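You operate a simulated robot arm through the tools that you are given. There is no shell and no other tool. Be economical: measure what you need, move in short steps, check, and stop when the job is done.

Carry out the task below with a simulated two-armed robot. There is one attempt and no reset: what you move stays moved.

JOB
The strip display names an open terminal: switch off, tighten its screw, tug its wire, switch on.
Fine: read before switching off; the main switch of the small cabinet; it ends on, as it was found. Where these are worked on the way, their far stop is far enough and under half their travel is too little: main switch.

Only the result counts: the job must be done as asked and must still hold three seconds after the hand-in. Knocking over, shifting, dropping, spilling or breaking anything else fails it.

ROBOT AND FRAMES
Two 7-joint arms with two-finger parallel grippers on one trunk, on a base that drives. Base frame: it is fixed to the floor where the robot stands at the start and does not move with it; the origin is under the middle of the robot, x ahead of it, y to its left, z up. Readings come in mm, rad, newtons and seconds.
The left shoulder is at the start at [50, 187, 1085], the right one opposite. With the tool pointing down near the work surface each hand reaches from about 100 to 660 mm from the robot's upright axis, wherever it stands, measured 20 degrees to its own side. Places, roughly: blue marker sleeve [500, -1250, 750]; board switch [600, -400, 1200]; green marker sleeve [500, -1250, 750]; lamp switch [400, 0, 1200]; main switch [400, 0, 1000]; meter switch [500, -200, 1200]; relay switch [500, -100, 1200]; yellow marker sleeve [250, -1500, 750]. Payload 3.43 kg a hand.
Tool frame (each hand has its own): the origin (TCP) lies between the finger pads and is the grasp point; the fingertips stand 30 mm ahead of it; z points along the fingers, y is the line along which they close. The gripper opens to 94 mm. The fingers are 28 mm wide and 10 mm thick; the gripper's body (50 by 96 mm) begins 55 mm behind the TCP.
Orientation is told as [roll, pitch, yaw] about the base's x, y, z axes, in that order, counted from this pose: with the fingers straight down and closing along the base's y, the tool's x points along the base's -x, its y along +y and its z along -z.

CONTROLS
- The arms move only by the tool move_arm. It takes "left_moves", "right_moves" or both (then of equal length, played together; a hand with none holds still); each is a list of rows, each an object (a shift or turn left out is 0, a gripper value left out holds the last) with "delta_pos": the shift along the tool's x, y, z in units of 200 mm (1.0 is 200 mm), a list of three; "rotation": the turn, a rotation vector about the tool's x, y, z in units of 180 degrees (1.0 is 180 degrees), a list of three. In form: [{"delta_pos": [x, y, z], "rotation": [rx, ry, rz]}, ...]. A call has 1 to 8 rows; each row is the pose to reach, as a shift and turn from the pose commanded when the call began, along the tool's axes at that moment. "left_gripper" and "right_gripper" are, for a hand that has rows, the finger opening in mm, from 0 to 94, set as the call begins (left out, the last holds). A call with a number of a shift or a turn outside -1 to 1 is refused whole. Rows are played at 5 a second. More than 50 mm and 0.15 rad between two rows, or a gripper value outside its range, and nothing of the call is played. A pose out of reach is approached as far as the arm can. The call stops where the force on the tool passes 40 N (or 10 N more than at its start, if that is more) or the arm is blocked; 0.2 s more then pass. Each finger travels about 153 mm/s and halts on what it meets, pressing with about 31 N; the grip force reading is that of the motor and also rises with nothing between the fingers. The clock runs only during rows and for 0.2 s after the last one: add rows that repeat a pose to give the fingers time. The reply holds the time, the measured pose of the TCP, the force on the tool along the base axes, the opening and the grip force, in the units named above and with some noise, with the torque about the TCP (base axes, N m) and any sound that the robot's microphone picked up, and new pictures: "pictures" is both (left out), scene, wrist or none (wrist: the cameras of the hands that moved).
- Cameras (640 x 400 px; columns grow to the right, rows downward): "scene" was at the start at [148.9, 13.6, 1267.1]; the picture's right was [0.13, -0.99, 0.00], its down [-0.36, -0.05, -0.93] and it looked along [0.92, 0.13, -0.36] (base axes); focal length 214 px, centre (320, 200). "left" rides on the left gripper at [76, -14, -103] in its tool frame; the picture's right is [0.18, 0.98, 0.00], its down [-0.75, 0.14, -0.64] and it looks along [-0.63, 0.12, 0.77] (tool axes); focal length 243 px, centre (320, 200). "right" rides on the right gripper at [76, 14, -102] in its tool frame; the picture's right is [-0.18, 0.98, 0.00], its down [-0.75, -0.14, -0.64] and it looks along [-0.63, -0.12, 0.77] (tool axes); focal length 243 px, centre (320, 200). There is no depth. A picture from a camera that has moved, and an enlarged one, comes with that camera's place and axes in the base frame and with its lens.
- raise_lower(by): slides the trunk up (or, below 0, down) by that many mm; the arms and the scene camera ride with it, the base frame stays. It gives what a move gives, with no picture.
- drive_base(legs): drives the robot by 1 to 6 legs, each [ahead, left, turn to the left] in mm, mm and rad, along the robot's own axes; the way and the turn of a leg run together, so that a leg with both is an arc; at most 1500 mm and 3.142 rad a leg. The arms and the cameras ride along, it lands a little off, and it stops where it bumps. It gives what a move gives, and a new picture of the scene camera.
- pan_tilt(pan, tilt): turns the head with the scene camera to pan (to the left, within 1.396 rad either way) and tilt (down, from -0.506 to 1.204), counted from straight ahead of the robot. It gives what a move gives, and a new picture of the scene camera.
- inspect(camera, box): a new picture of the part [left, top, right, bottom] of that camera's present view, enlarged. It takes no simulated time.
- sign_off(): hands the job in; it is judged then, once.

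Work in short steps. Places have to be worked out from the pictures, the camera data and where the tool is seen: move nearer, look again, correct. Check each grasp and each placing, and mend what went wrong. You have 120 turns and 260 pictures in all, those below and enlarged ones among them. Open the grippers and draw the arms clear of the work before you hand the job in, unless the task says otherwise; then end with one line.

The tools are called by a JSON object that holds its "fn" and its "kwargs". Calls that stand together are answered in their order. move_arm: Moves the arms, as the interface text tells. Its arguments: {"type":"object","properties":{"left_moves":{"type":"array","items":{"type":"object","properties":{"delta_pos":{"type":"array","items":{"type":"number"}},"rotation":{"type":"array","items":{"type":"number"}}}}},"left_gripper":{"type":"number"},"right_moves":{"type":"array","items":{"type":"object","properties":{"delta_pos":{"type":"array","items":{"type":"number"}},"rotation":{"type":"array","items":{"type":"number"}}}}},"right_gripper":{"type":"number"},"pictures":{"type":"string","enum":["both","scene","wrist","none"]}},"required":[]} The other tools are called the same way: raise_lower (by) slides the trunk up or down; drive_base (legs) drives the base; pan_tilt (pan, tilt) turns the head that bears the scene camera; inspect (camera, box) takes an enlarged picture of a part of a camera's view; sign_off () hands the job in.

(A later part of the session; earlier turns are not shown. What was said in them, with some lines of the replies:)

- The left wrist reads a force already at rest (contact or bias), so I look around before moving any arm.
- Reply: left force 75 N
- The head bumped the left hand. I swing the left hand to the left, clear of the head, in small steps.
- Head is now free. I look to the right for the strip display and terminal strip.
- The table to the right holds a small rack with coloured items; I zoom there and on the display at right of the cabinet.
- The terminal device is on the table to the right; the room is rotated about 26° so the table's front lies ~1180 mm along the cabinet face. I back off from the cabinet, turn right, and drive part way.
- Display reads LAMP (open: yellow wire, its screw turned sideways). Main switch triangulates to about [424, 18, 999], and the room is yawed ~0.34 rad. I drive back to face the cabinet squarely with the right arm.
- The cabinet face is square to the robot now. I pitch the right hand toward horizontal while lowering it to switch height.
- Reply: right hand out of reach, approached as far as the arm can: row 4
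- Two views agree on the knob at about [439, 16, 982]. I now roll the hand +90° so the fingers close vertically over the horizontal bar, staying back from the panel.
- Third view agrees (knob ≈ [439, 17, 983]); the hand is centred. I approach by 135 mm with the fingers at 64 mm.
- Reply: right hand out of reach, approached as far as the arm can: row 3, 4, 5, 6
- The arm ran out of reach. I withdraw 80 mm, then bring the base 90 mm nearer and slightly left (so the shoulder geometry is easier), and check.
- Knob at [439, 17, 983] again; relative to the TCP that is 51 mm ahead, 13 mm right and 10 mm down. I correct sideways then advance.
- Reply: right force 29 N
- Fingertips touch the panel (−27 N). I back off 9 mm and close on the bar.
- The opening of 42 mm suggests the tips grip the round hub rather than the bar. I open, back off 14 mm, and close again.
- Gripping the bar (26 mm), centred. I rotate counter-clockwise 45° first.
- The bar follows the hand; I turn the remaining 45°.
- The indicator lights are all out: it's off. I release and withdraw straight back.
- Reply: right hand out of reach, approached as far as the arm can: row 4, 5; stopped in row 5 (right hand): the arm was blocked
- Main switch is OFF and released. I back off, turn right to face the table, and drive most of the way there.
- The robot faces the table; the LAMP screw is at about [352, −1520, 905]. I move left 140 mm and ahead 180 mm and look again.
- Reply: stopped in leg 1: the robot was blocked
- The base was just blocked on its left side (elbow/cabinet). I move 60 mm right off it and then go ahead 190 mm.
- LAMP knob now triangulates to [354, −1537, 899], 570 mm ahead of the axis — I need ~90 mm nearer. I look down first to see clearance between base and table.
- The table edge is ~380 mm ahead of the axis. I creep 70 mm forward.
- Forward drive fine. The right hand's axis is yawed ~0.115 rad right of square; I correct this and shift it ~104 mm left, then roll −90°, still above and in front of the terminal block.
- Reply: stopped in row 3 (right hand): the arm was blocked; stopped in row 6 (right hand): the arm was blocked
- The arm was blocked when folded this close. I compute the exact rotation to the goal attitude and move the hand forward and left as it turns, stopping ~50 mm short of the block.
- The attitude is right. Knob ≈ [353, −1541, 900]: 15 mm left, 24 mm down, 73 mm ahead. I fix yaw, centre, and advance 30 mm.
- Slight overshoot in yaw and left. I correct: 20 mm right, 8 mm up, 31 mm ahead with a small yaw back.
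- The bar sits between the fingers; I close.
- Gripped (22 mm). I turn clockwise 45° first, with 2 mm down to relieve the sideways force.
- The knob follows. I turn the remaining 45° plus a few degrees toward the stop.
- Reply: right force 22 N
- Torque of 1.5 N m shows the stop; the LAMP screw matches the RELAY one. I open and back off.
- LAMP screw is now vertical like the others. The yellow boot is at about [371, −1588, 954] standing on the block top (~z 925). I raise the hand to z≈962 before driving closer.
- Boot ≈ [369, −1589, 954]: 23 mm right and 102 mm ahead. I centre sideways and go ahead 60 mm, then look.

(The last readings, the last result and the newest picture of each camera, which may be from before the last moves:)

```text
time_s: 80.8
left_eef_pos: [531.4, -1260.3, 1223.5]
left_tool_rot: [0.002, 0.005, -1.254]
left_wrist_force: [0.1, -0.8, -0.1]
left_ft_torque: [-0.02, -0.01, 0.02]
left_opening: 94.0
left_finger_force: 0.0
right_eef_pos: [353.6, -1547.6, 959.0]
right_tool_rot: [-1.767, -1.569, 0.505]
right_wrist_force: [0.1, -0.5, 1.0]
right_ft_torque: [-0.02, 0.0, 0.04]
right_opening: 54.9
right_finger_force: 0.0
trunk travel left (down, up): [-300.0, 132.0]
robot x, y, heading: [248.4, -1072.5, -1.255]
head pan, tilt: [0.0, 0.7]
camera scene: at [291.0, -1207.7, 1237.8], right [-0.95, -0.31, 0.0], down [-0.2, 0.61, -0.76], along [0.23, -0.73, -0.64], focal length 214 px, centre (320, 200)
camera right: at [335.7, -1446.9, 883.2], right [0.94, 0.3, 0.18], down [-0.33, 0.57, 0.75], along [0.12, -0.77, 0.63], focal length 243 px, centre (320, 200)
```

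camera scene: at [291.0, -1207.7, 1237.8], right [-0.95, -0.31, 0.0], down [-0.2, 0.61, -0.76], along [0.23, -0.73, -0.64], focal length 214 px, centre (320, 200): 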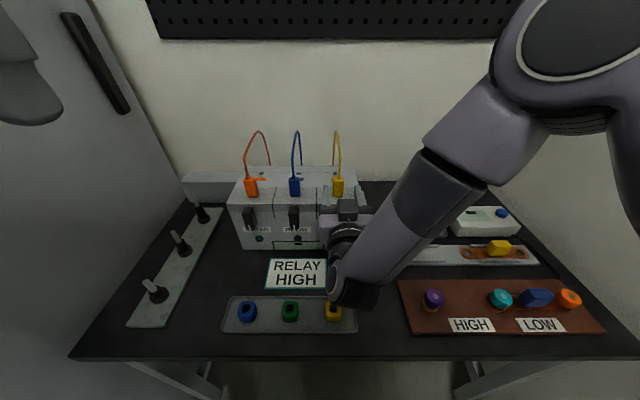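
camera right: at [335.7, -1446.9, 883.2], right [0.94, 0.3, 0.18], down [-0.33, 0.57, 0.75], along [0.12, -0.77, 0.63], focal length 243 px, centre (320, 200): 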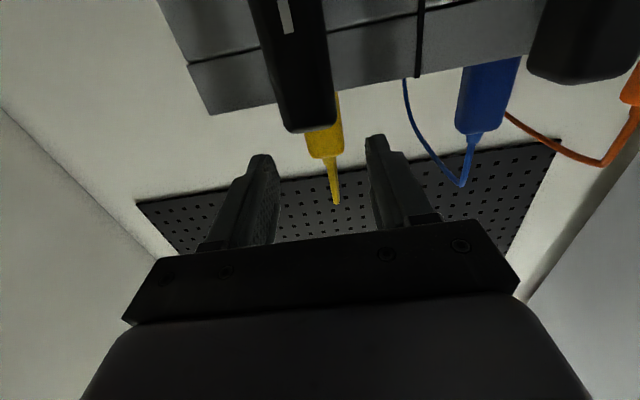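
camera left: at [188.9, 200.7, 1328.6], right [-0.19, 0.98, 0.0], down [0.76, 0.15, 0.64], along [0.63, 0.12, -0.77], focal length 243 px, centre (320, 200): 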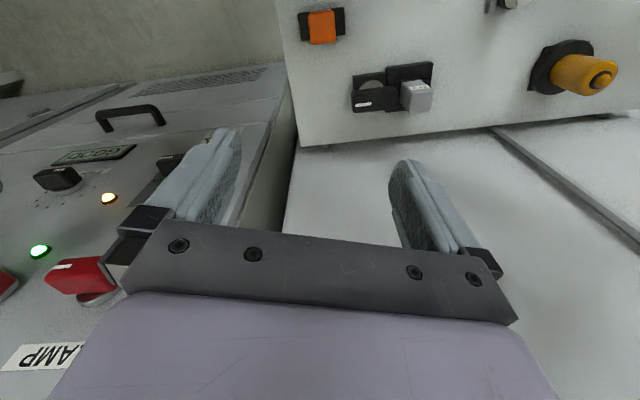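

Centred laterally. I lower 7 mm and advance 42 mm around the boot.

{"fn": "move_arm", "kwargs": {"right_moves": [{"delta_pos": [0.035, 0, 0.07]}, {"delta_pos": [0.035, 0, 0.14]}, {"delta_pos": [0.035, 0, 0.21]}, {"delta_pos": [0.035, 0, 0.21]}]}}

{"fn": "inspect", "kwargs": {"camera": "scene", "box": [240, 120, 400, 240]}}

```text
time_s: 81.8
left_eef_pos: [530.7, -1259.8, 1224.1]
left_tool_rot: [0.002, 0.006, -1.253]
left_wrist_force: [0.0, -0.4, 0.1]
left_ft_torque: [-0.01, 0.02, 0.0]
left_opening: 94.2
left_finger_force: 0.0
right_eef_pos: [367.6, -1587.7, 953.9]
right_tool_rot: [-1.547, -1.57, 0.283]
right_wrist_force: [0.0, 0.0, -0.3]
right_ft_torque: [0.01, 0.0, -0.02]
right_opening: 54.9
right_finger_force: 0.2
trunk travel left (down, up): [-300.0, 132.0]
robot x, y, heading: [247.5, -1071.8, -1.257]
head pan, tilt: [0.0, 0.7]
camera scene: at [291.0, -1207.7, 1237.8], right [-0.95, -0.31, 0.0], down [-0.2, 0.61, -0.76], along [0.23, -0.73, -0.64], focal length 214 px, centre (320, 200)
camera right: at [349.6, -1486.3, 877.6], right [0.94, 0.3, 0.18], down [-0.33, 0.57, 0.75], along [0.12, -0.77, 0.63], focal length 243 px, centre (320, 200)
```

scene: 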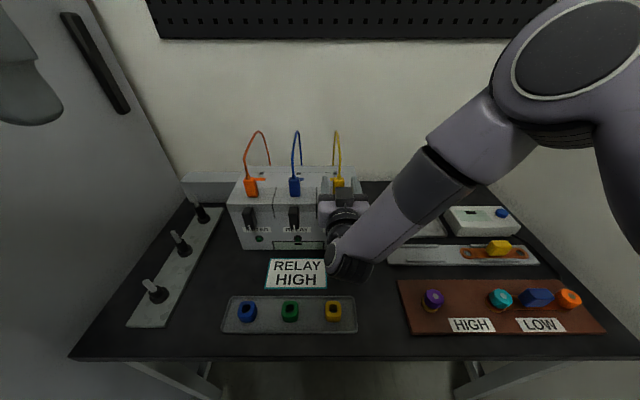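
right: 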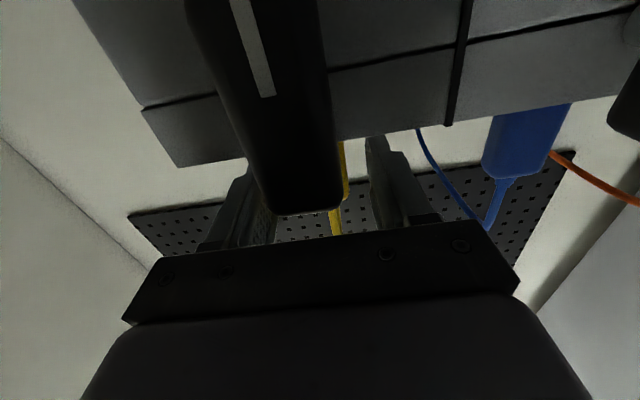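

```text
3.33 times, centred on (320, 180) of scene
camera zoom: at [291.0, -1207.7, 1237.8], right [-0.95, -0.31, 0.0], down [-0.2, 0.61, -0.76], along [0.23, -0.73, -0.64], focal length 715 px, centre (320, 267)
```

zoom: 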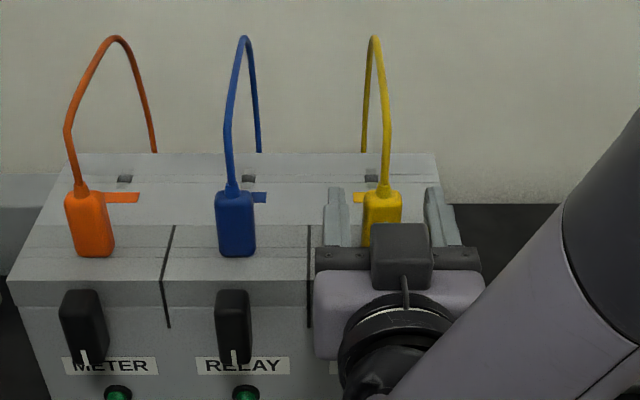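

The boot lies between the fingers. I close on it.

{"fn": "move_arm", "kwargs": {"right_moves": [{}, {}, {}, {}], "right_gripper": 6, "pictures": "none"}}

{"fn": "inspect", "kwargs": {"camera": "scene", "box": [240, 120, 400, 240]}}

```text
time_s: 82.8
left_eef_pos: [532.6, -1259.3, 1222.4]
left_tool_rot: [0.002, 0.006, -1.254]
left_wrist_force: [0.4, -0.3, 0.1]
left_ft_torque: [-0.03, -0.01, -0.03]
left_opening: 93.8
left_finger_force: 0.1
right_eef_pos: [369.4, -1586.2, 954.4]
right_tool_rot: [-1.327, -1.57, 0.067]
right_wrist_force: [8.3, 2.7, -0.8]
right_ft_torque: [0.12, -0.3, 0.11]
right_opening: 26.2
right_finger_force: 30.7
trunk travel left (down, up): [-300.0, 132.0]
robot x, y, heading: [245.7, -1074.8, -1.262]
head pan, tilt: [0.0, 0.7]
```

```text
3.33 times, centred on (320, 180) of scene
camera zoom: at [291.8, -1207.5, 1237.8], right [-0.95, -0.31, 0.0], down [-0.2, 0.61, -0.76], along [0.23, -0.73, -0.64], focal length 715 px, centre (320, 267)
```

zoom: 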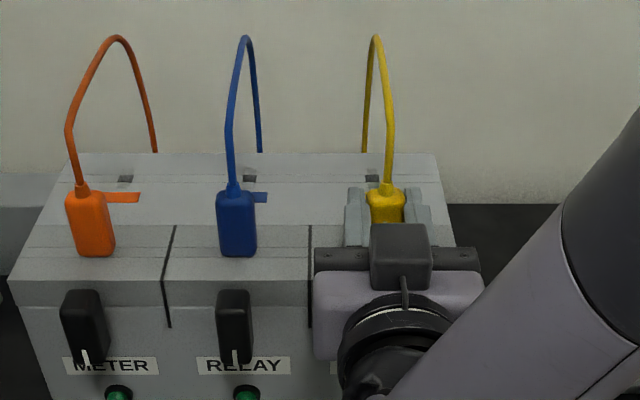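

Gripped (26 mm). I tug upward gently in small steps and read the force.

{"fn": "move_arm", "kwargs": {"right_moves": [{"delta_pos": [-0.01, 0, 0]}, {"delta_pos": [-0.02, 0, 0]}, {"delta_pos": [-0.03, 0, 0]}, {"delta_pos": [-0.03, 0, 0]}], "pictures": "none"}}

```text
time_s: 83.8
left_eef_pos: [532.1, -1260.0, 1223.1]
left_tool_rot: [0.003, 0.007, -1.255]
left_wrist_force: [-0.2, 0.4, -0.2]
left_ft_torque: [0.04, 0.02, 0.0]
left_opening: 93.7
left_finger_force: 0.1
right_eef_pos: [369.6, -1587.3, 955.1]
right_tool_rot: [-0.338, -1.56, -0.92]
right_wrist_force: [9.1, 6.2, -16.7]
right_ft_torque: [0.46, -0.32, 0.11]
right_opening: 26.9
right_finger_force: 31.0
trunk travel left (down, up): [-300.0, 132.0]
robot x, y, heading: [250.0, -1073.6, -1.262]
head pan, tilt: [0.0, 0.7]
```

The wire holds at 17 N. I pull a bit further to about 28 N and hold, then return.

{"fn": "move_arm", "kwargs": {"right_moves": [{"delta_pos": [-0.01, 0, 0]}, {"delta_pos": [-0.02, 0, 0]}, {"delta_pos": [-0.025, 0, 0]}, {"delta_pos": [-0.025, 0, 0]}, {"delta_pos": [-0.025, 0, 0]}], "pictures": "none"}}

{"fn": "inspect", "kwargs": {"camera": "scene", "box": [240, 120, 400, 240]}}

```text
time_s: 85.0
left_eef_pos: [532.6, -1261.5, 1221.9]
left_tool_rot: [0.001, 0.009, -1.255]
left_wrist_force: [-0.2, 0.8, 0.6]
left_ft_torque: [0.03, -0.03, 0.0]
left_opening: 94.1
left_finger_force: 0.1
right_eef_pos: [370.0, -1588.0, 960.6]
right_tool_rot: [-0.213, -1.557, -1.044]
right_wrist_force: [6.8, 8.8, -23.0]
right_ft_torque: [0.58, -0.23, 0.08]
right_opening: 26.5
right_finger_force: 31.2
trunk travel left (down, up): [-300.0, 132.0]
robot x, y, heading: [250.2, -1074.5, -1.261]
head pan, tilt: [0.0, 0.7]
```

```text
3.33 times, centred on (320, 180) of scene
camera zoom: at [292.0, -1208.7, 1237.6], right [-0.95, -0.31, 0.0], down [-0.2, 0.61, -0.76], along [0.23, -0.73, -0.65], focal length 715 px, centre (320, 267)
```

zoom: 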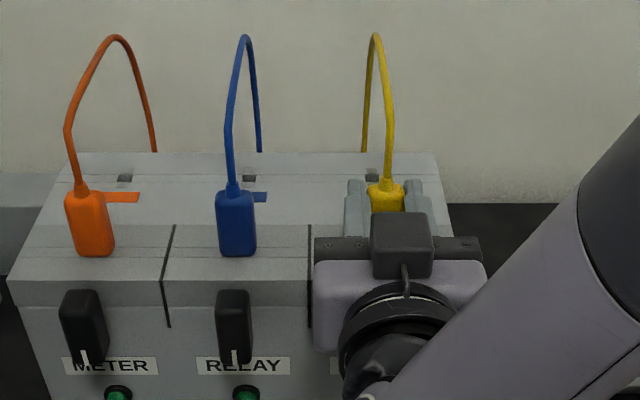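

The wire holds at 23 N (fingers start to slide; boot stays in). I ease down, release and withdraw straight back.

{"fn": "move_arm", "kwargs": {"right_moves": [{"delta_pos": [0.03, 0, 0]}, {"delta_pos": [0.05, 0, 0]}, {"delta_pos": [0.05, 0, 0]}], "pictures": "none"}}

{"fn": "move_arm", "kwargs": {"right_moves": [{}, {}, {"delta_pos": [0, 0, -0.15]}, {"delta_pos": [0, 0, -0.3]}, {"delta_pos": [0, 0, -0.45]}], "right_gripper": 56, "pictures": "none"}}

{"fn": "inspect", "kwargs": {"camera": "scene", "box": [240, 120, 400, 240]}}

```text
time_s: 85.8
left_eef_pos: [531.1, -1257.0, 1224.5]
left_tool_rot: [0.0, 0.004, -1.256]
left_wrist_force: [0.0, 0.5, 0.8]
left_ft_torque: [0.04, 0.02, 0.01]
left_opening: 94.4
left_finger_force: 0.1
right_eef_pos: [368.9, -1587.3, 956.1]
right_tool_rot: [-3.086, -1.561, 1.825]
right_wrist_force: [5.7, 11.3, 7.3]
right_ft_torque: [0.28, -0.23, 0.1]
right_opening: 26.6
right_finger_force: 31.0
trunk travel left (down, up): [-300.0, 132.0]
robot x, y, heading: [244.8, -1070.4, -1.258]
head pan, tilt: [0.0, 0.7]
```

```text
time_s: 87.0
left_eef_pos: [532.7, -1259.4, 1222.7]
left_tool_rot: [0.003, 0.005, -1.254]
left_wrist_force: [-0.9, -0.2, -0.6]
left_ft_torque: [-0.01, 0.0, -0.01]
left_opening: 93.8
left_finger_force: 0.1
right_eef_pos: [338.9, -1498.9, 955.3]
right_tool_rot: [-1.963, -1.57, 0.702]
right_wrist_force: [-0.2, -0.4, 0.8]
right_ft_torque: [0.0, -0.02, 0.0]
right_opening: 55.9
right_finger_force: 0.2
trunk travel left (down, up): [-300.0, 132.0]
robot x, y, heading: [247.9, -1072.3, -1.258]
head pan, tilt: [0.0, 0.7]
```

```text
3.33 times, centred on (320, 180) of scene
camera zoom: at [291.0, -1207.5, 1237.8], right [-0.95, -0.31, 0.0], down [-0.2, 0.61, -0.77], along [0.23, -0.73, -0.64], focal length 715 px, centre (320, 267)
```

zoom: 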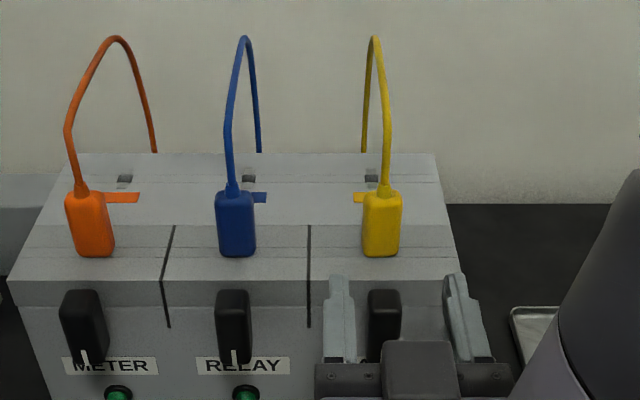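

The yellow wire sits in place and the screw stays vertical. I drive back to the main switch, ending ~80 mm short of the earlier working stance.

{"fn": "drive_base", "kwargs": {"legs": [[-330, 0, 0], [0, -110, 0], [0, 0, 1.568], [0, 770, 0], [60, 0, 0]]}}

{"fn": "pan_tilt", "kwargs": {"pan": -0.2, "tilt": 0.5}}

{"fn": "inspect", "kwargs": {"camera": "right", "box": [0, 0, 640, 400]}}

```text
time_s: 98.1
left_eef_pos: [11.0, 221.3, 1222.5]
left_tool_rot: [0.001, 0.008, 0.365]
left_wrist_force: [-0.2, -0.8, 0.1]
left_ft_torque: [0.01, 0.0, 0.01]
left_opening: 93.9
left_finger_force: 0.0
right_eef_pos: [259.6, 40.9, 954.0]
right_tool_rot: [-1.091, -1.57, 1.45]
right_wrist_force: [0.2, 0.6, 0.6]
right_ft_torque: [0.04, -0.05, 0.02]
right_opening: 55.9
right_finger_force: 0.1
trunk travel left (down, up): [-300.0, 132.0]
robot x, y, heading: [-166.8, -68.2, 0.364]
head pan, tilt: [0.0, 0.7]
camera scene: at [-30.6, -19.0, 1237.7], right [0.35, -0.94, 0.0], down [-0.6, -0.23, -0.76], along [0.71, 0.27, -0.64], focal length 214 px, centre (320, 200)
```

scene: 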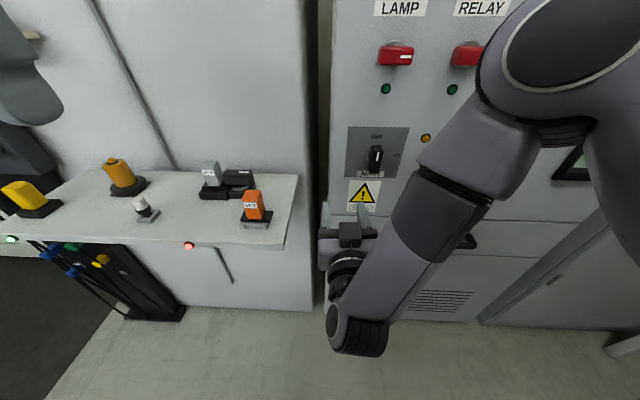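

```text
time_s: 98.8
left_eef_pos: [10.4, 220.7, 1222.8]
left_tool_rot: [0.003, 0.006, 0.363]
left_wrist_force: [-0.3, 0.8, 0.3]
left_ft_torque: [0.02, -0.02, -0.04]
left_opening: 93.8
left_finger_force: 0.0
right_eef_pos: [258.9, 40.8, 953.9]
right_tool_rot: [-1.511, -1.568, 1.87]
right_wrist_force: [-0.2, 0.3, -0.1]
right_ft_torque: [0.03, 0.01, -0.01]
right_opening: 56.0
right_finger_force: 0.1
trunk travel left (down, up): [-300.0, 132.0]
robot x, y, heading: [-168.3, -70.6, 0.361]
head pan, tilt: [-0.201, 0.499]
camera scene: at [-20.9, -34.6, 1255.5], right [0.16, -0.99, 0.0], down [-0.47, -0.08, -0.88], along [0.87, 0.14, -0.48], focal length 214 px, centre (320, 200)
```

scene: 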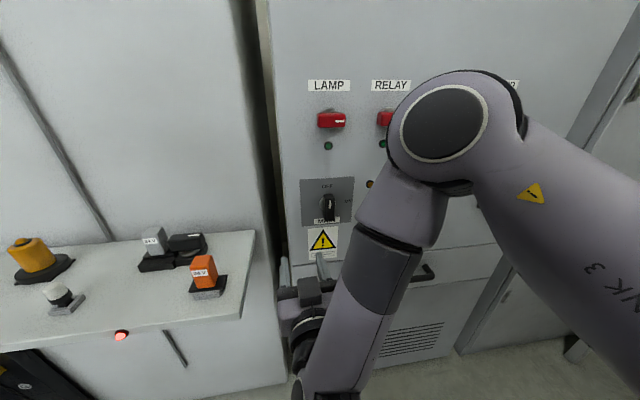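

```text
1.00 times, centred on (320, 200) of right
camera zoom: at [158.0, 17.6, 878.3], right [-0.35, 0.92, 0.18], down [-0.55, -0.36, 0.75], along [0.76, 0.16, 0.63], focal length 243 px, centre (320, 200)
```

zoom: 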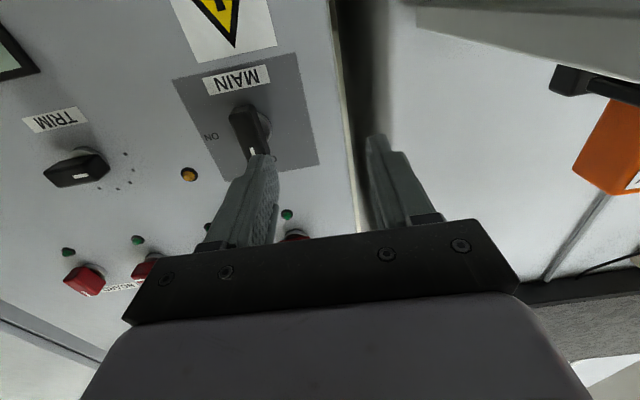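

The stance is slightly off in heading. I turn −0.054, shift 18 mm left, and move the hand 78 mm right and 31 mm up to face the switch.

{"fn": "drive_base", "kwargs": {"legs": [[0, 18, -0.054]]}}

{"fn": "move_arm", "kwargs": {"right_moves": [{"delta_pos": [-0.05, -0.13, 0]}, {"delta_pos": [-0.1, -0.26, 0]}, {"delta_pos": [-0.155, -0.39, 0]}, {"delta_pos": [-0.155, -0.39, 0]}], "right_gripper": 64}}

```text
time_s: 99.6
left_eef_pos: [19.9, 227.5, 1221.8]
left_tool_rot: [0.001, 0.007, 0.312]
left_wrist_force: [0.8, -0.3, 0.6]
left_ft_torque: [-0.02, -0.02, -0.01]
left_opening: 94.0
left_finger_force: 0.1
right_eef_pos: [259.4, 34.9, 956.3]
right_tool_rot: [-1.54, -1.57, 1.846]
right_wrist_force: [-0.2, 0.9, 0.4]
right_ft_torque: [0.01, -0.01, -0.02]
right_opening: 55.8
right_finger_force: 0.2
trunk travel left (down, up): [-300.0, 132.0]
robot x, y, heading: [-167.3, -55.5, 0.303]
head pan, tilt: [-0.201, 0.499]
camera scene: at [-25.1, -25.4, 1255.5], right [0.11, -0.99, 0.0], down [-0.48, -0.05, -0.88], along [0.87, 0.09, -0.48], focal length 214 px, centre (320, 200)
```

scene: 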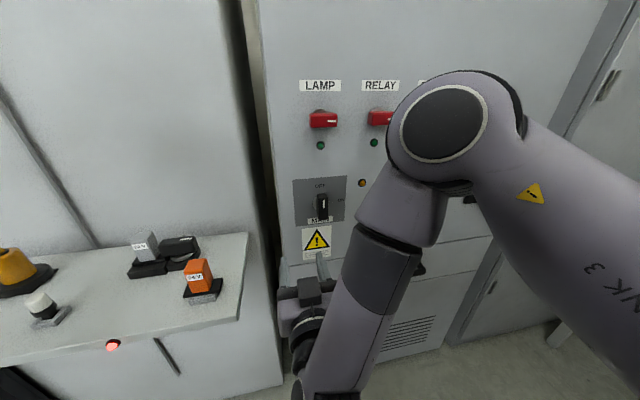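

```text
time_s: 100.6
left_eef_pos: [20.3, 227.3, 1224.2]
left_tool_rot: [0.001, 0.006, 0.311]
left_wrist_force: [-0.4, -0.8, 0.2]
left_ft_torque: [-0.03, -0.02, 0.02]
left_opening: 94.1
left_finger_force: 0.0
right_eef_pos: [284.9, -40.5, 988.2]
right_tool_rot: [-1.734, -1.57, 2.039]
right_wrist_force: [0.0, -0.2, 0.1]
right_ft_torque: [-0.02, 0.01, 0.01]
right_opening: 64.0
right_finger_force: 0.1
trunk travel left (down, up): [-300.0, 132.0]
robot x, y, heading: [-164.4, -50.6, 0.308]
head pan, tilt: [-0.201, 0.499]
camera scene: at [-25.1, -25.5, 1255.5], right [0.11, -0.99, 0.0], down [-0.48, -0.05, -0.88], along [0.87, 0.09, -0.48], focal length 214 px, centre (320, 200)
camera right: at [181.6, -58.0, 911.0], right [-0.3, 0.94, 0.18], down [-0.57, -0.33, 0.75], along [0.77, 0.12, 0.63], focal length 243 px, centre (320, 200)
```

scene: 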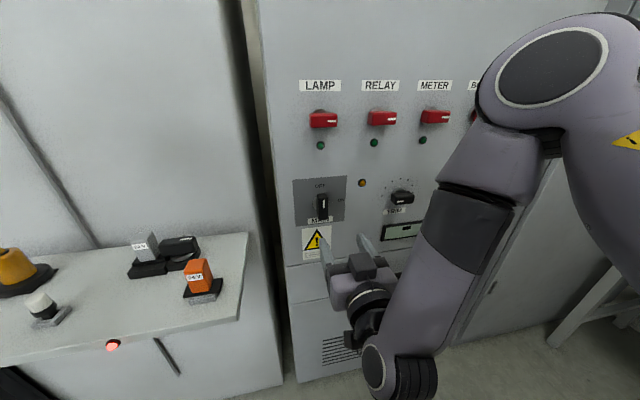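
right: 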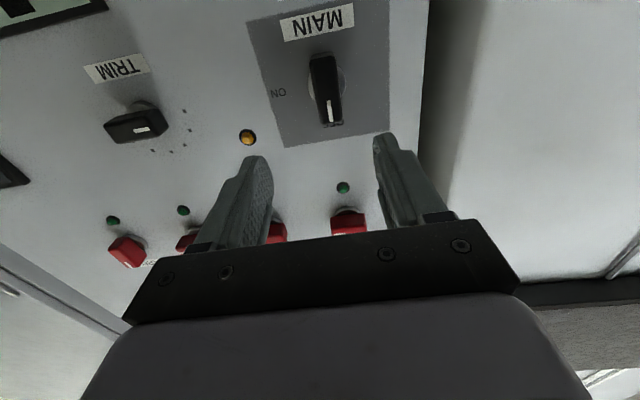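

Square and nearly centred (knob 8 mm left, 164 mm ahead). I drive 100 mm ahead and then re-measure.

{"fn": "drive_base", "kwargs": {"legs": [[100, 0, 0]]}}

{"fn": "inspect", "kwargs": {"camera": "right", "box": [0, 0, 640, 400]}}

```text
time_s: 101.8
left_eef_pos: [115.6, 257.7, 1221.7]
left_tool_rot: [0.001, 0.005, 0.312]
left_wrist_force: [-0.2, -0.3, 0.6]
left_ft_torque: [0.02, 0.01, 0.04]
left_opening: 93.8
left_finger_force: 0.1
right_eef_pos: [380.6, -10.5, 987.8]
right_tool_rot: [-1.086, -1.57, 1.39]
right_wrist_force: [0.5, 0.9, -0.1]
right_ft_torque: [-0.02, 0.01, 0.02]
right_opening: 64.0
right_finger_force: 0.1
trunk travel left (down, up): [-300.0, 132.0]
robot x, y, heading: [-76.7, -21.5, 0.304]
head pan, tilt: [-0.201, 0.499]
camera scene: at [71.2, 4.8, 1255.4], right [0.11, -0.99, 0.0], down [-0.48, -0.05, -0.88], along [0.87, 0.09, -0.48], focal length 214 px, centre (320, 200)
```

scene: 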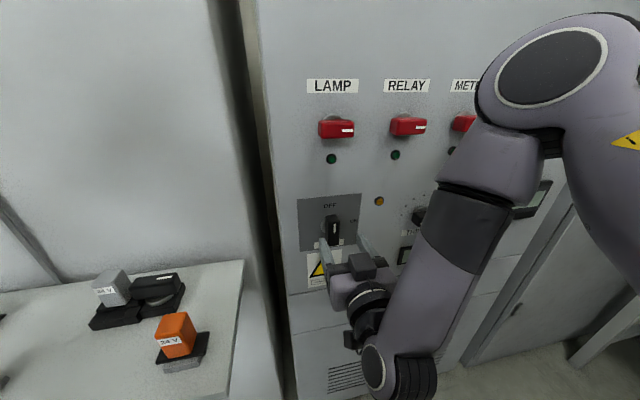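

```text
1.00 times, centred on (320, 200) of right
camera zoom: at [277.7, -27.4, 910.6], right [-0.3, 0.94, 0.18], down [-0.57, -0.33, 0.75], along [0.77, 0.12, 0.63], focal length 243 px, centre (320, 200)
```

zoom: 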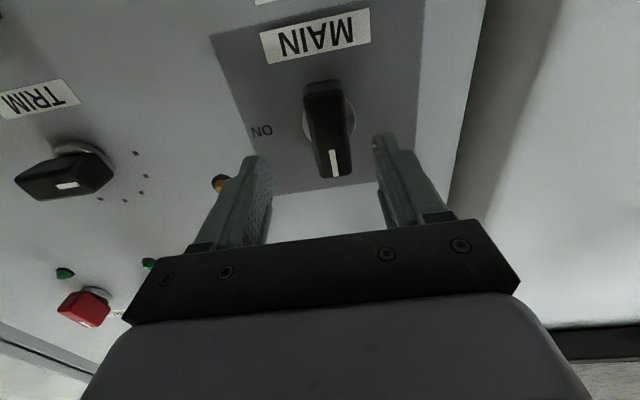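

Knob: 63 mm ahead, 7 mm left, 4 mm down. I advance 38 mm with those corrections and close.

{"fn": "move_arm", "kwargs": {"right_moves": [{"delta_pos": [0.02, 0.035, 0.05]}, {"delta_pos": [0.02, 0.035, 0.12]}, {"delta_pos": [0.02, 0.035, 0.19]}, {"delta_pos": [0.02, 0.035, 0.19]}], "pictures": "none"}}

{"fn": "move_arm", "kwargs": {"right_moves": [{}, {}, {}, {}], "right_gripper": 8, "pictures": "wrist"}}

```text
time_s: 102.8
left_eef_pos: [115.6, 257.8, 1222.8]
left_tool_rot: [0.002, 0.005, 0.311]
left_wrist_force: [0.2, 0.3, -0.2]
left_ft_torque: [-0.02, 0.01, 0.0]
left_opening: 93.9
left_finger_force: 0.0
right_eef_pos: [414.4, 9.4, 984.1]
right_tool_rot: [-1.671, -1.569, 1.977]
right_wrist_force: [0.2, 0.3, 0.5]
right_ft_torque: [0.01, 0.0, 0.02]
right_opening: 64.3
right_finger_force: 0.1
trunk travel left (down, up): [-300.0, 132.0]
robot x, y, heading: [-75.8, -22.8, 0.311]
head pan, tilt: [-0.201, 0.499]
```

```text
time_s: 103.8
left_eef_pos: [115.4, 257.9, 1223.6]
left_tool_rot: [0.003, 0.005, 0.309]
left_wrist_force: [0.7, 0.3, -0.7]
left_ft_torque: [0.04, -0.04, -0.01]
left_opening: 94.2
left_finger_force: 0.1
right_eef_pos: [415.0, 9.3, 985.5]
right_tool_rot: [-1.874, -1.569, 2.182]
right_wrist_force: [3.7, -5.0, 1.3]
right_ft_torque: [0.04, -0.13, 0.9]
right_opening: 25.9
right_finger_force: 44.8
trunk travel left (down, up): [-300.0, 132.0]
robot x, y, heading: [-76.4, -24.9, 0.309]
head pan, tilt: [-0.201, 0.499]
camera right: at [312.1, -8.7, 908.5], right [-0.29, 0.94, 0.18], down [-0.57, -0.33, 0.75], along [0.77, 0.12, 0.63], focal length 243 px, centre (320, 200)
```

right: 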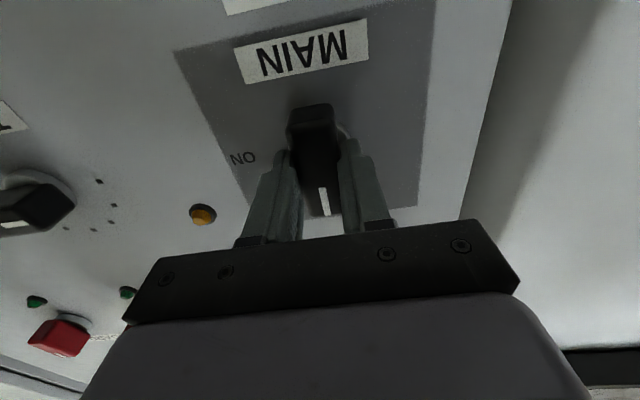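

Gripped at 26 mm, same as before. I turn clockwise 90° in two halves back to ON.

{"fn": "move_arm", "kwargs": {"right_moves": [{"rotation": [0, 0, 0.0417]}, {"rotation": [0, 0, 0.0833]}, {"rotation": [0, 0, 0.125]}, {"rotation": [0, 0, 0.1667]}, {"rotation": [0, 0, 0.2083]}, {"rotation": [0, 0, 0.25]}], "pictures": "none"}}

{"fn": "move_arm", "kwargs": {"right_moves": [{"rotation": [0, 0, 0.0417]}, {"rotation": [0, 0, 0.0833]}, {"rotation": [0, 0, 0.125]}, {"rotation": [0, 0, 0.1667]}, {"rotation": [0, 0, 0.2083]}, {"rotation": [0, 0, 0.25]}, {"rotation": [0, 0, 0.26]}]}}

```text
time_s: 105.2
left_eef_pos: [116.1, 258.2, 1221.7]
left_tool_rot: [0.001, 0.005, 0.31]
left_wrist_force: [0.3, -1.0, -0.4]
left_ft_torque: [-0.01, 0.02, -0.01]
left_opening: 94.0
left_finger_force: 0.1
right_eef_pos: [413.3, 10.5, 984.9]
right_tool_rot: [1.577, -0.785, -1.27]
right_wrist_force: [11.4, 3.9, 10.9]
right_ft_torque: [0.03, -0.07, 0.5]
right_opening: 25.8
right_finger_force: 45.5
trunk travel left (down, up): [-300.0, 132.0]
robot x, y, heading: [-73.9, -21.8, 0.309]
head pan, tilt: [-0.201, 0.499]
```

```text
time_s: 106.8
left_eef_pos: [115.2, 258.8, 1223.8]
left_tool_rot: [0.002, 0.007, 0.311]
left_wrist_force: [0.0, 0.1, -0.3]
left_ft_torque: [-0.02, 0.0, 0.0]
left_opening: 94.0
left_finger_force: 0.0
right_eef_pos: [414.8, 9.3, 984.4]
right_tool_rot: [1.578, 0.033, -1.266]
right_wrist_force: [14.6, 6.0, 25.6]
right_ft_torque: [-0.2, 0.46, 0.04]
right_opening: 26.1
right_finger_force: 44.9
trunk travel left (down, up): [-300.0, 132.0]
robot x, y, heading: [-76.4, -24.9, 0.302]
head pan, tilt: [-0.201, 0.499]
camera scene: at [70.3, 5.1, 1255.6], right [0.11, -0.99, 0.0], down [-0.48, -0.05, -0.88], along [0.87, 0.09, -0.48], focal length 214 px, centre (320, 200)
camera right: at [293.4, 50.2, 1000.6], right [0.06, -0.21, 0.98], down [-0.39, -0.91, -0.17], along [0.92, -0.37, -0.13], focal length 243 px, centre (320, 200)
```

scene: 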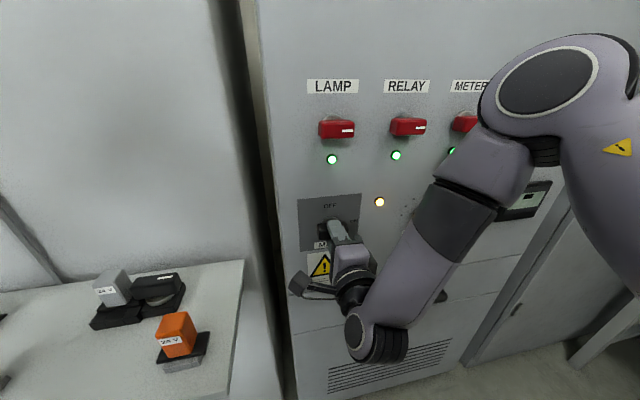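
right: 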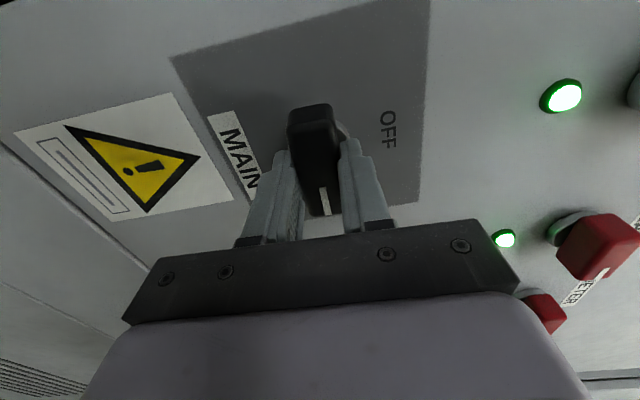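

The lamps are lit again: power is on. I ease the turn, release, and withdraw.

{"fn": "move_arm", "kwargs": {"right_moves": [{"rotation": [0, 0, -0.01]}, {"rotation": [0, 0, -0.01]}, {"delta_pos": [0, 0, -0.15], "rotation": [0, 0, -0.01]}, {"delta_pos": [0, 0, -0.35], "rotation": [0, 0, -0.01]}], "right_gripper": 64}}

{"fn": "drive_base", "kwargs": {"legs": [[-150, 0, 0]]}}

{"fn": "inspect", "kwargs": {"camera": "scene", "box": [270, 60, 470, 280]}}

```text
time_s: 107.8
left_eef_pos: [114.3, 258.7, 1223.0]
left_tool_rot: [0.002, 0.004, 0.309]
left_wrist_force: [-1.3, 0.1, -0.6]
left_ft_torque: [-0.01, 0.0, 0.02]
left_opening: 94.0
left_finger_force: 0.1
right_eef_pos: [343.9, -12.7, 981.7]
right_tool_rot: [1.571, -0.002, -1.266]
right_wrist_force: [-0.2, -0.7, 0.4]
right_ft_torque: [0.02, -0.03, -0.01]
right_opening: 63.7
right_finger_force: 0.1
trunk travel left (down, up): [-300.0, 132.0]
robot x, y, heading: [-74.5, -27.6, 0.31]
head pan, tilt: [-0.201, 0.499]
camera scene: at [70.1, 4.9, 1255.6], right [0.11, -0.99, 0.0], down [-0.48, -0.05, -0.88], along [0.87, 0.09, -0.48], focal length 214 px, centre (320, 200)
camera right: at [223.5, 28.2, 995.2], right [0.05, -0.17, 0.98], down [-0.39, -0.91, -0.14], along [0.92, -0.37, -0.12], focal length 243 px, centre (320, 200)
```

scene: 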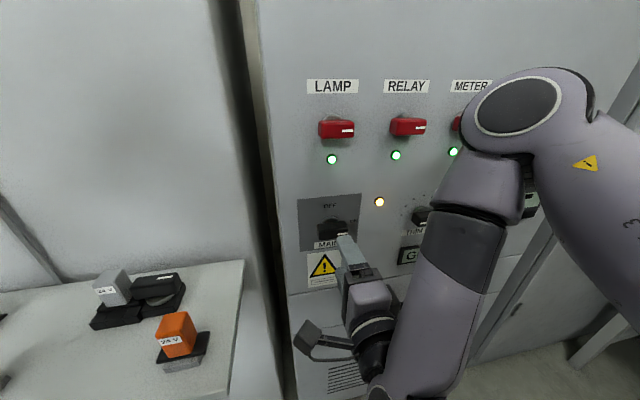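
right: 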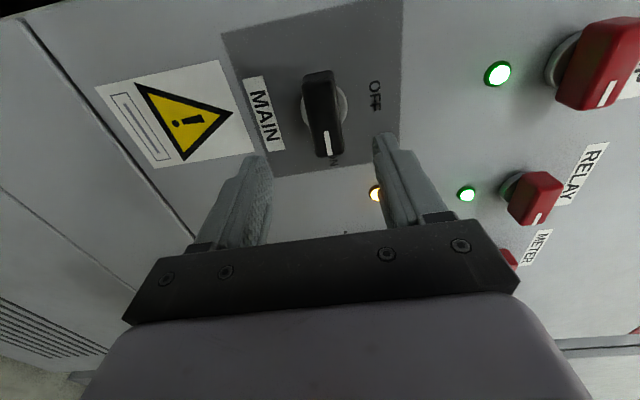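

```text
time_s: 109.2
left_eef_pos: [-27.6, 211.4, 1223.0]
left_tool_rot: [0.002, 0.005, 0.301]
left_wrist_force: [0.5, -0.2, 0.8]
left_ft_torque: [-0.02, -0.02, -0.01]
left_opening: 94.1
left_finger_force: 0.0
right_eef_pos: [200.2, -61.1, 981.3]
right_tool_rot: [1.572, -0.002, -1.274]
right_wrist_force: [0.6, 0.2, -0.3]
right_ft_torque: [-0.01, -0.03, -0.01]
right_opening: 63.7
right_finger_force: 0.0
trunk travel left (down, up): [-300.0, 132.0]
robot x, y, heading: [-217.8, -70.0, 0.298]
head pan, tilt: [-0.201, 0.499]
camera scene: at [-74.5, -42.0, 1255.6], right [0.1, -1.0, 0.0], down [-0.48, -0.05, -0.88], along [0.87, 0.09, -0.48], focal length 214 px, centre (320, 200)
```

scene: 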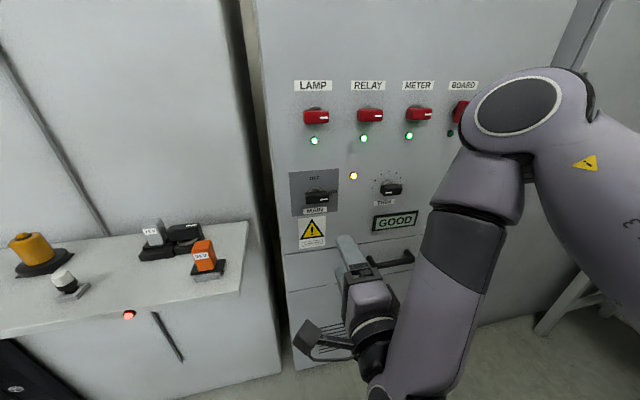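

```text
1.82 times, centred on (370, 170) of scene
camera zoom: at [-74.5, -42.0, 1255.6], right [0.1, -1.0, 0.0], down [-0.48, -0.05, -0.88], along [0.87, 0.09, -0.48], focal length 390 px, centre (229, 254)
```

zoom: 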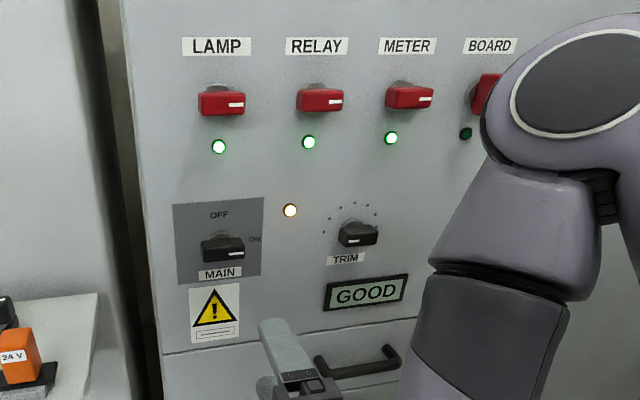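

The main is on as found. I turn toward the table to verify that the LAMP terminal's light now comes on.

{"fn": "drive_base", "kwargs": {"legs": [[0, 0, -1.571], [250, 0, 0]]}}

{"fn": "pan_tilt", "kwargs": {"pan": 0.15, "tilt": 0.4}}

```text
time_s: 114.8
left_eef_pos: [146.6, -490.8, 1222.8]
left_tool_rot: [0.001, 0.006, -1.243]
left_wrist_force: [0.3, 0.2, 0.2]
left_ft_torque: [0.02, 0.01, -0.03]
left_opening: 94.0
left_finger_force: 0.0
right_eef_pos: [-121.6, -726.4, 981.4]
right_tool_rot: [1.571, -0.002, -2.818]
right_wrist_force: [-0.7, -0.6, -0.1]
right_ft_torque: [-0.03, 0.01, -0.03]
right_opening: 64.1
right_finger_force: 0.0
trunk travel left (down, up): [-300.0, 132.0]
robot x, y, heading: [-142.4, -309.2, -1.243]
head pan, tilt: [-0.201, 0.499]
camera scene: at [-111.1, -451.8, 1255.4], right [-0.99, -0.12, 0.0], down [-0.06, 0.48, -0.88], along [0.11, -0.87, -0.48], focal length 214 px, centre (320, 200)
```

scene: 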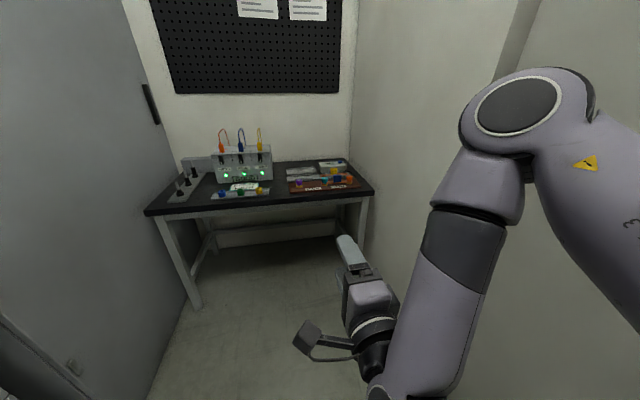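

```text
time_s: 115.6
left_eef_pos: [145.6, -491.7, 1223.4]
left_tool_rot: [0.001, 0.006, -1.242]
left_wrist_force: [-0.2, 0.3, 0.2]
left_ft_torque: [0.03, 0.0, -0.01]
left_opening: 93.9
left_finger_force: 0.1
right_eef_pos: [-121.5, -725.1, 981.7]
right_tool_rot: [1.571, -0.002, -2.82]
right_wrist_force: [-0.5, 0.7, 0.7]
right_ft_torque: [0.0, -0.01, 0.0]
right_opening: 64.0
right_finger_force: 0.0
trunk travel left (down, up): [-300.0, 132.0]
robot x, y, heading: [-139.8, -307.5, -1.247]
head pan, tilt: [0.15, 0.4]
camera scene: at [-80.2, -443.5, 1264.6], right [-0.89, -0.46, 0.0], down [-0.18, 0.35, -0.92], along [0.42, -0.82, -0.39], focal length 214 px, centre (320, 200)
```

scene: 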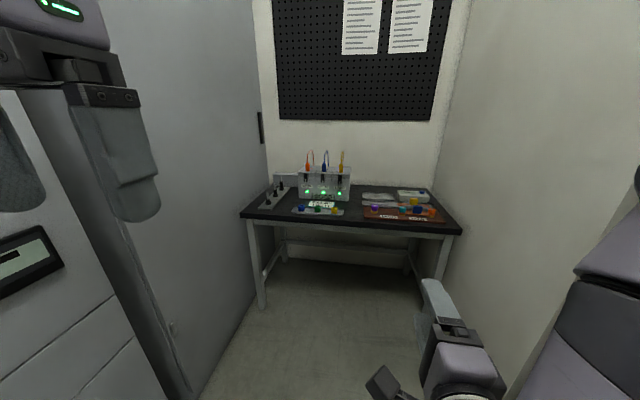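

{"fn": "inspect", "kwargs": {"camera": "scene", "box": [280, 140, 370, 220]}}

```text
5.00 times, centred on (325, 180) of scene
camera zoom: at [-80.2, -443.5, 1264.6], right [-0.89, -0.46, 0.0], down [-0.18, 0.35, -0.92], along [0.42, -0.82, -0.39], focal length 1072 px, centre (295, 300)
```

zoom: 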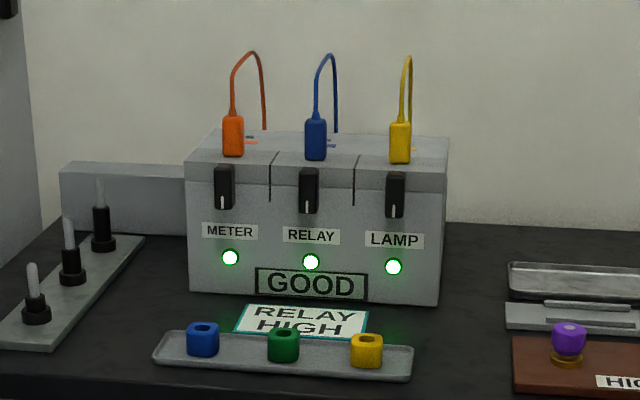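

The strip display now reads GOOD and all three terminal lights are lit; the arms are clear, so I hand in.

{"fn": "sign_off", "kwargs": {}}

```text
The job is handed in.
```

The strip display named LAMP: I switched the main off, tightened the LAMP screw to its stop, tugged its yellow wire (it held at about 23 N) and switched the main back on; the display now reads GOOD and all three terminal lights are lit.
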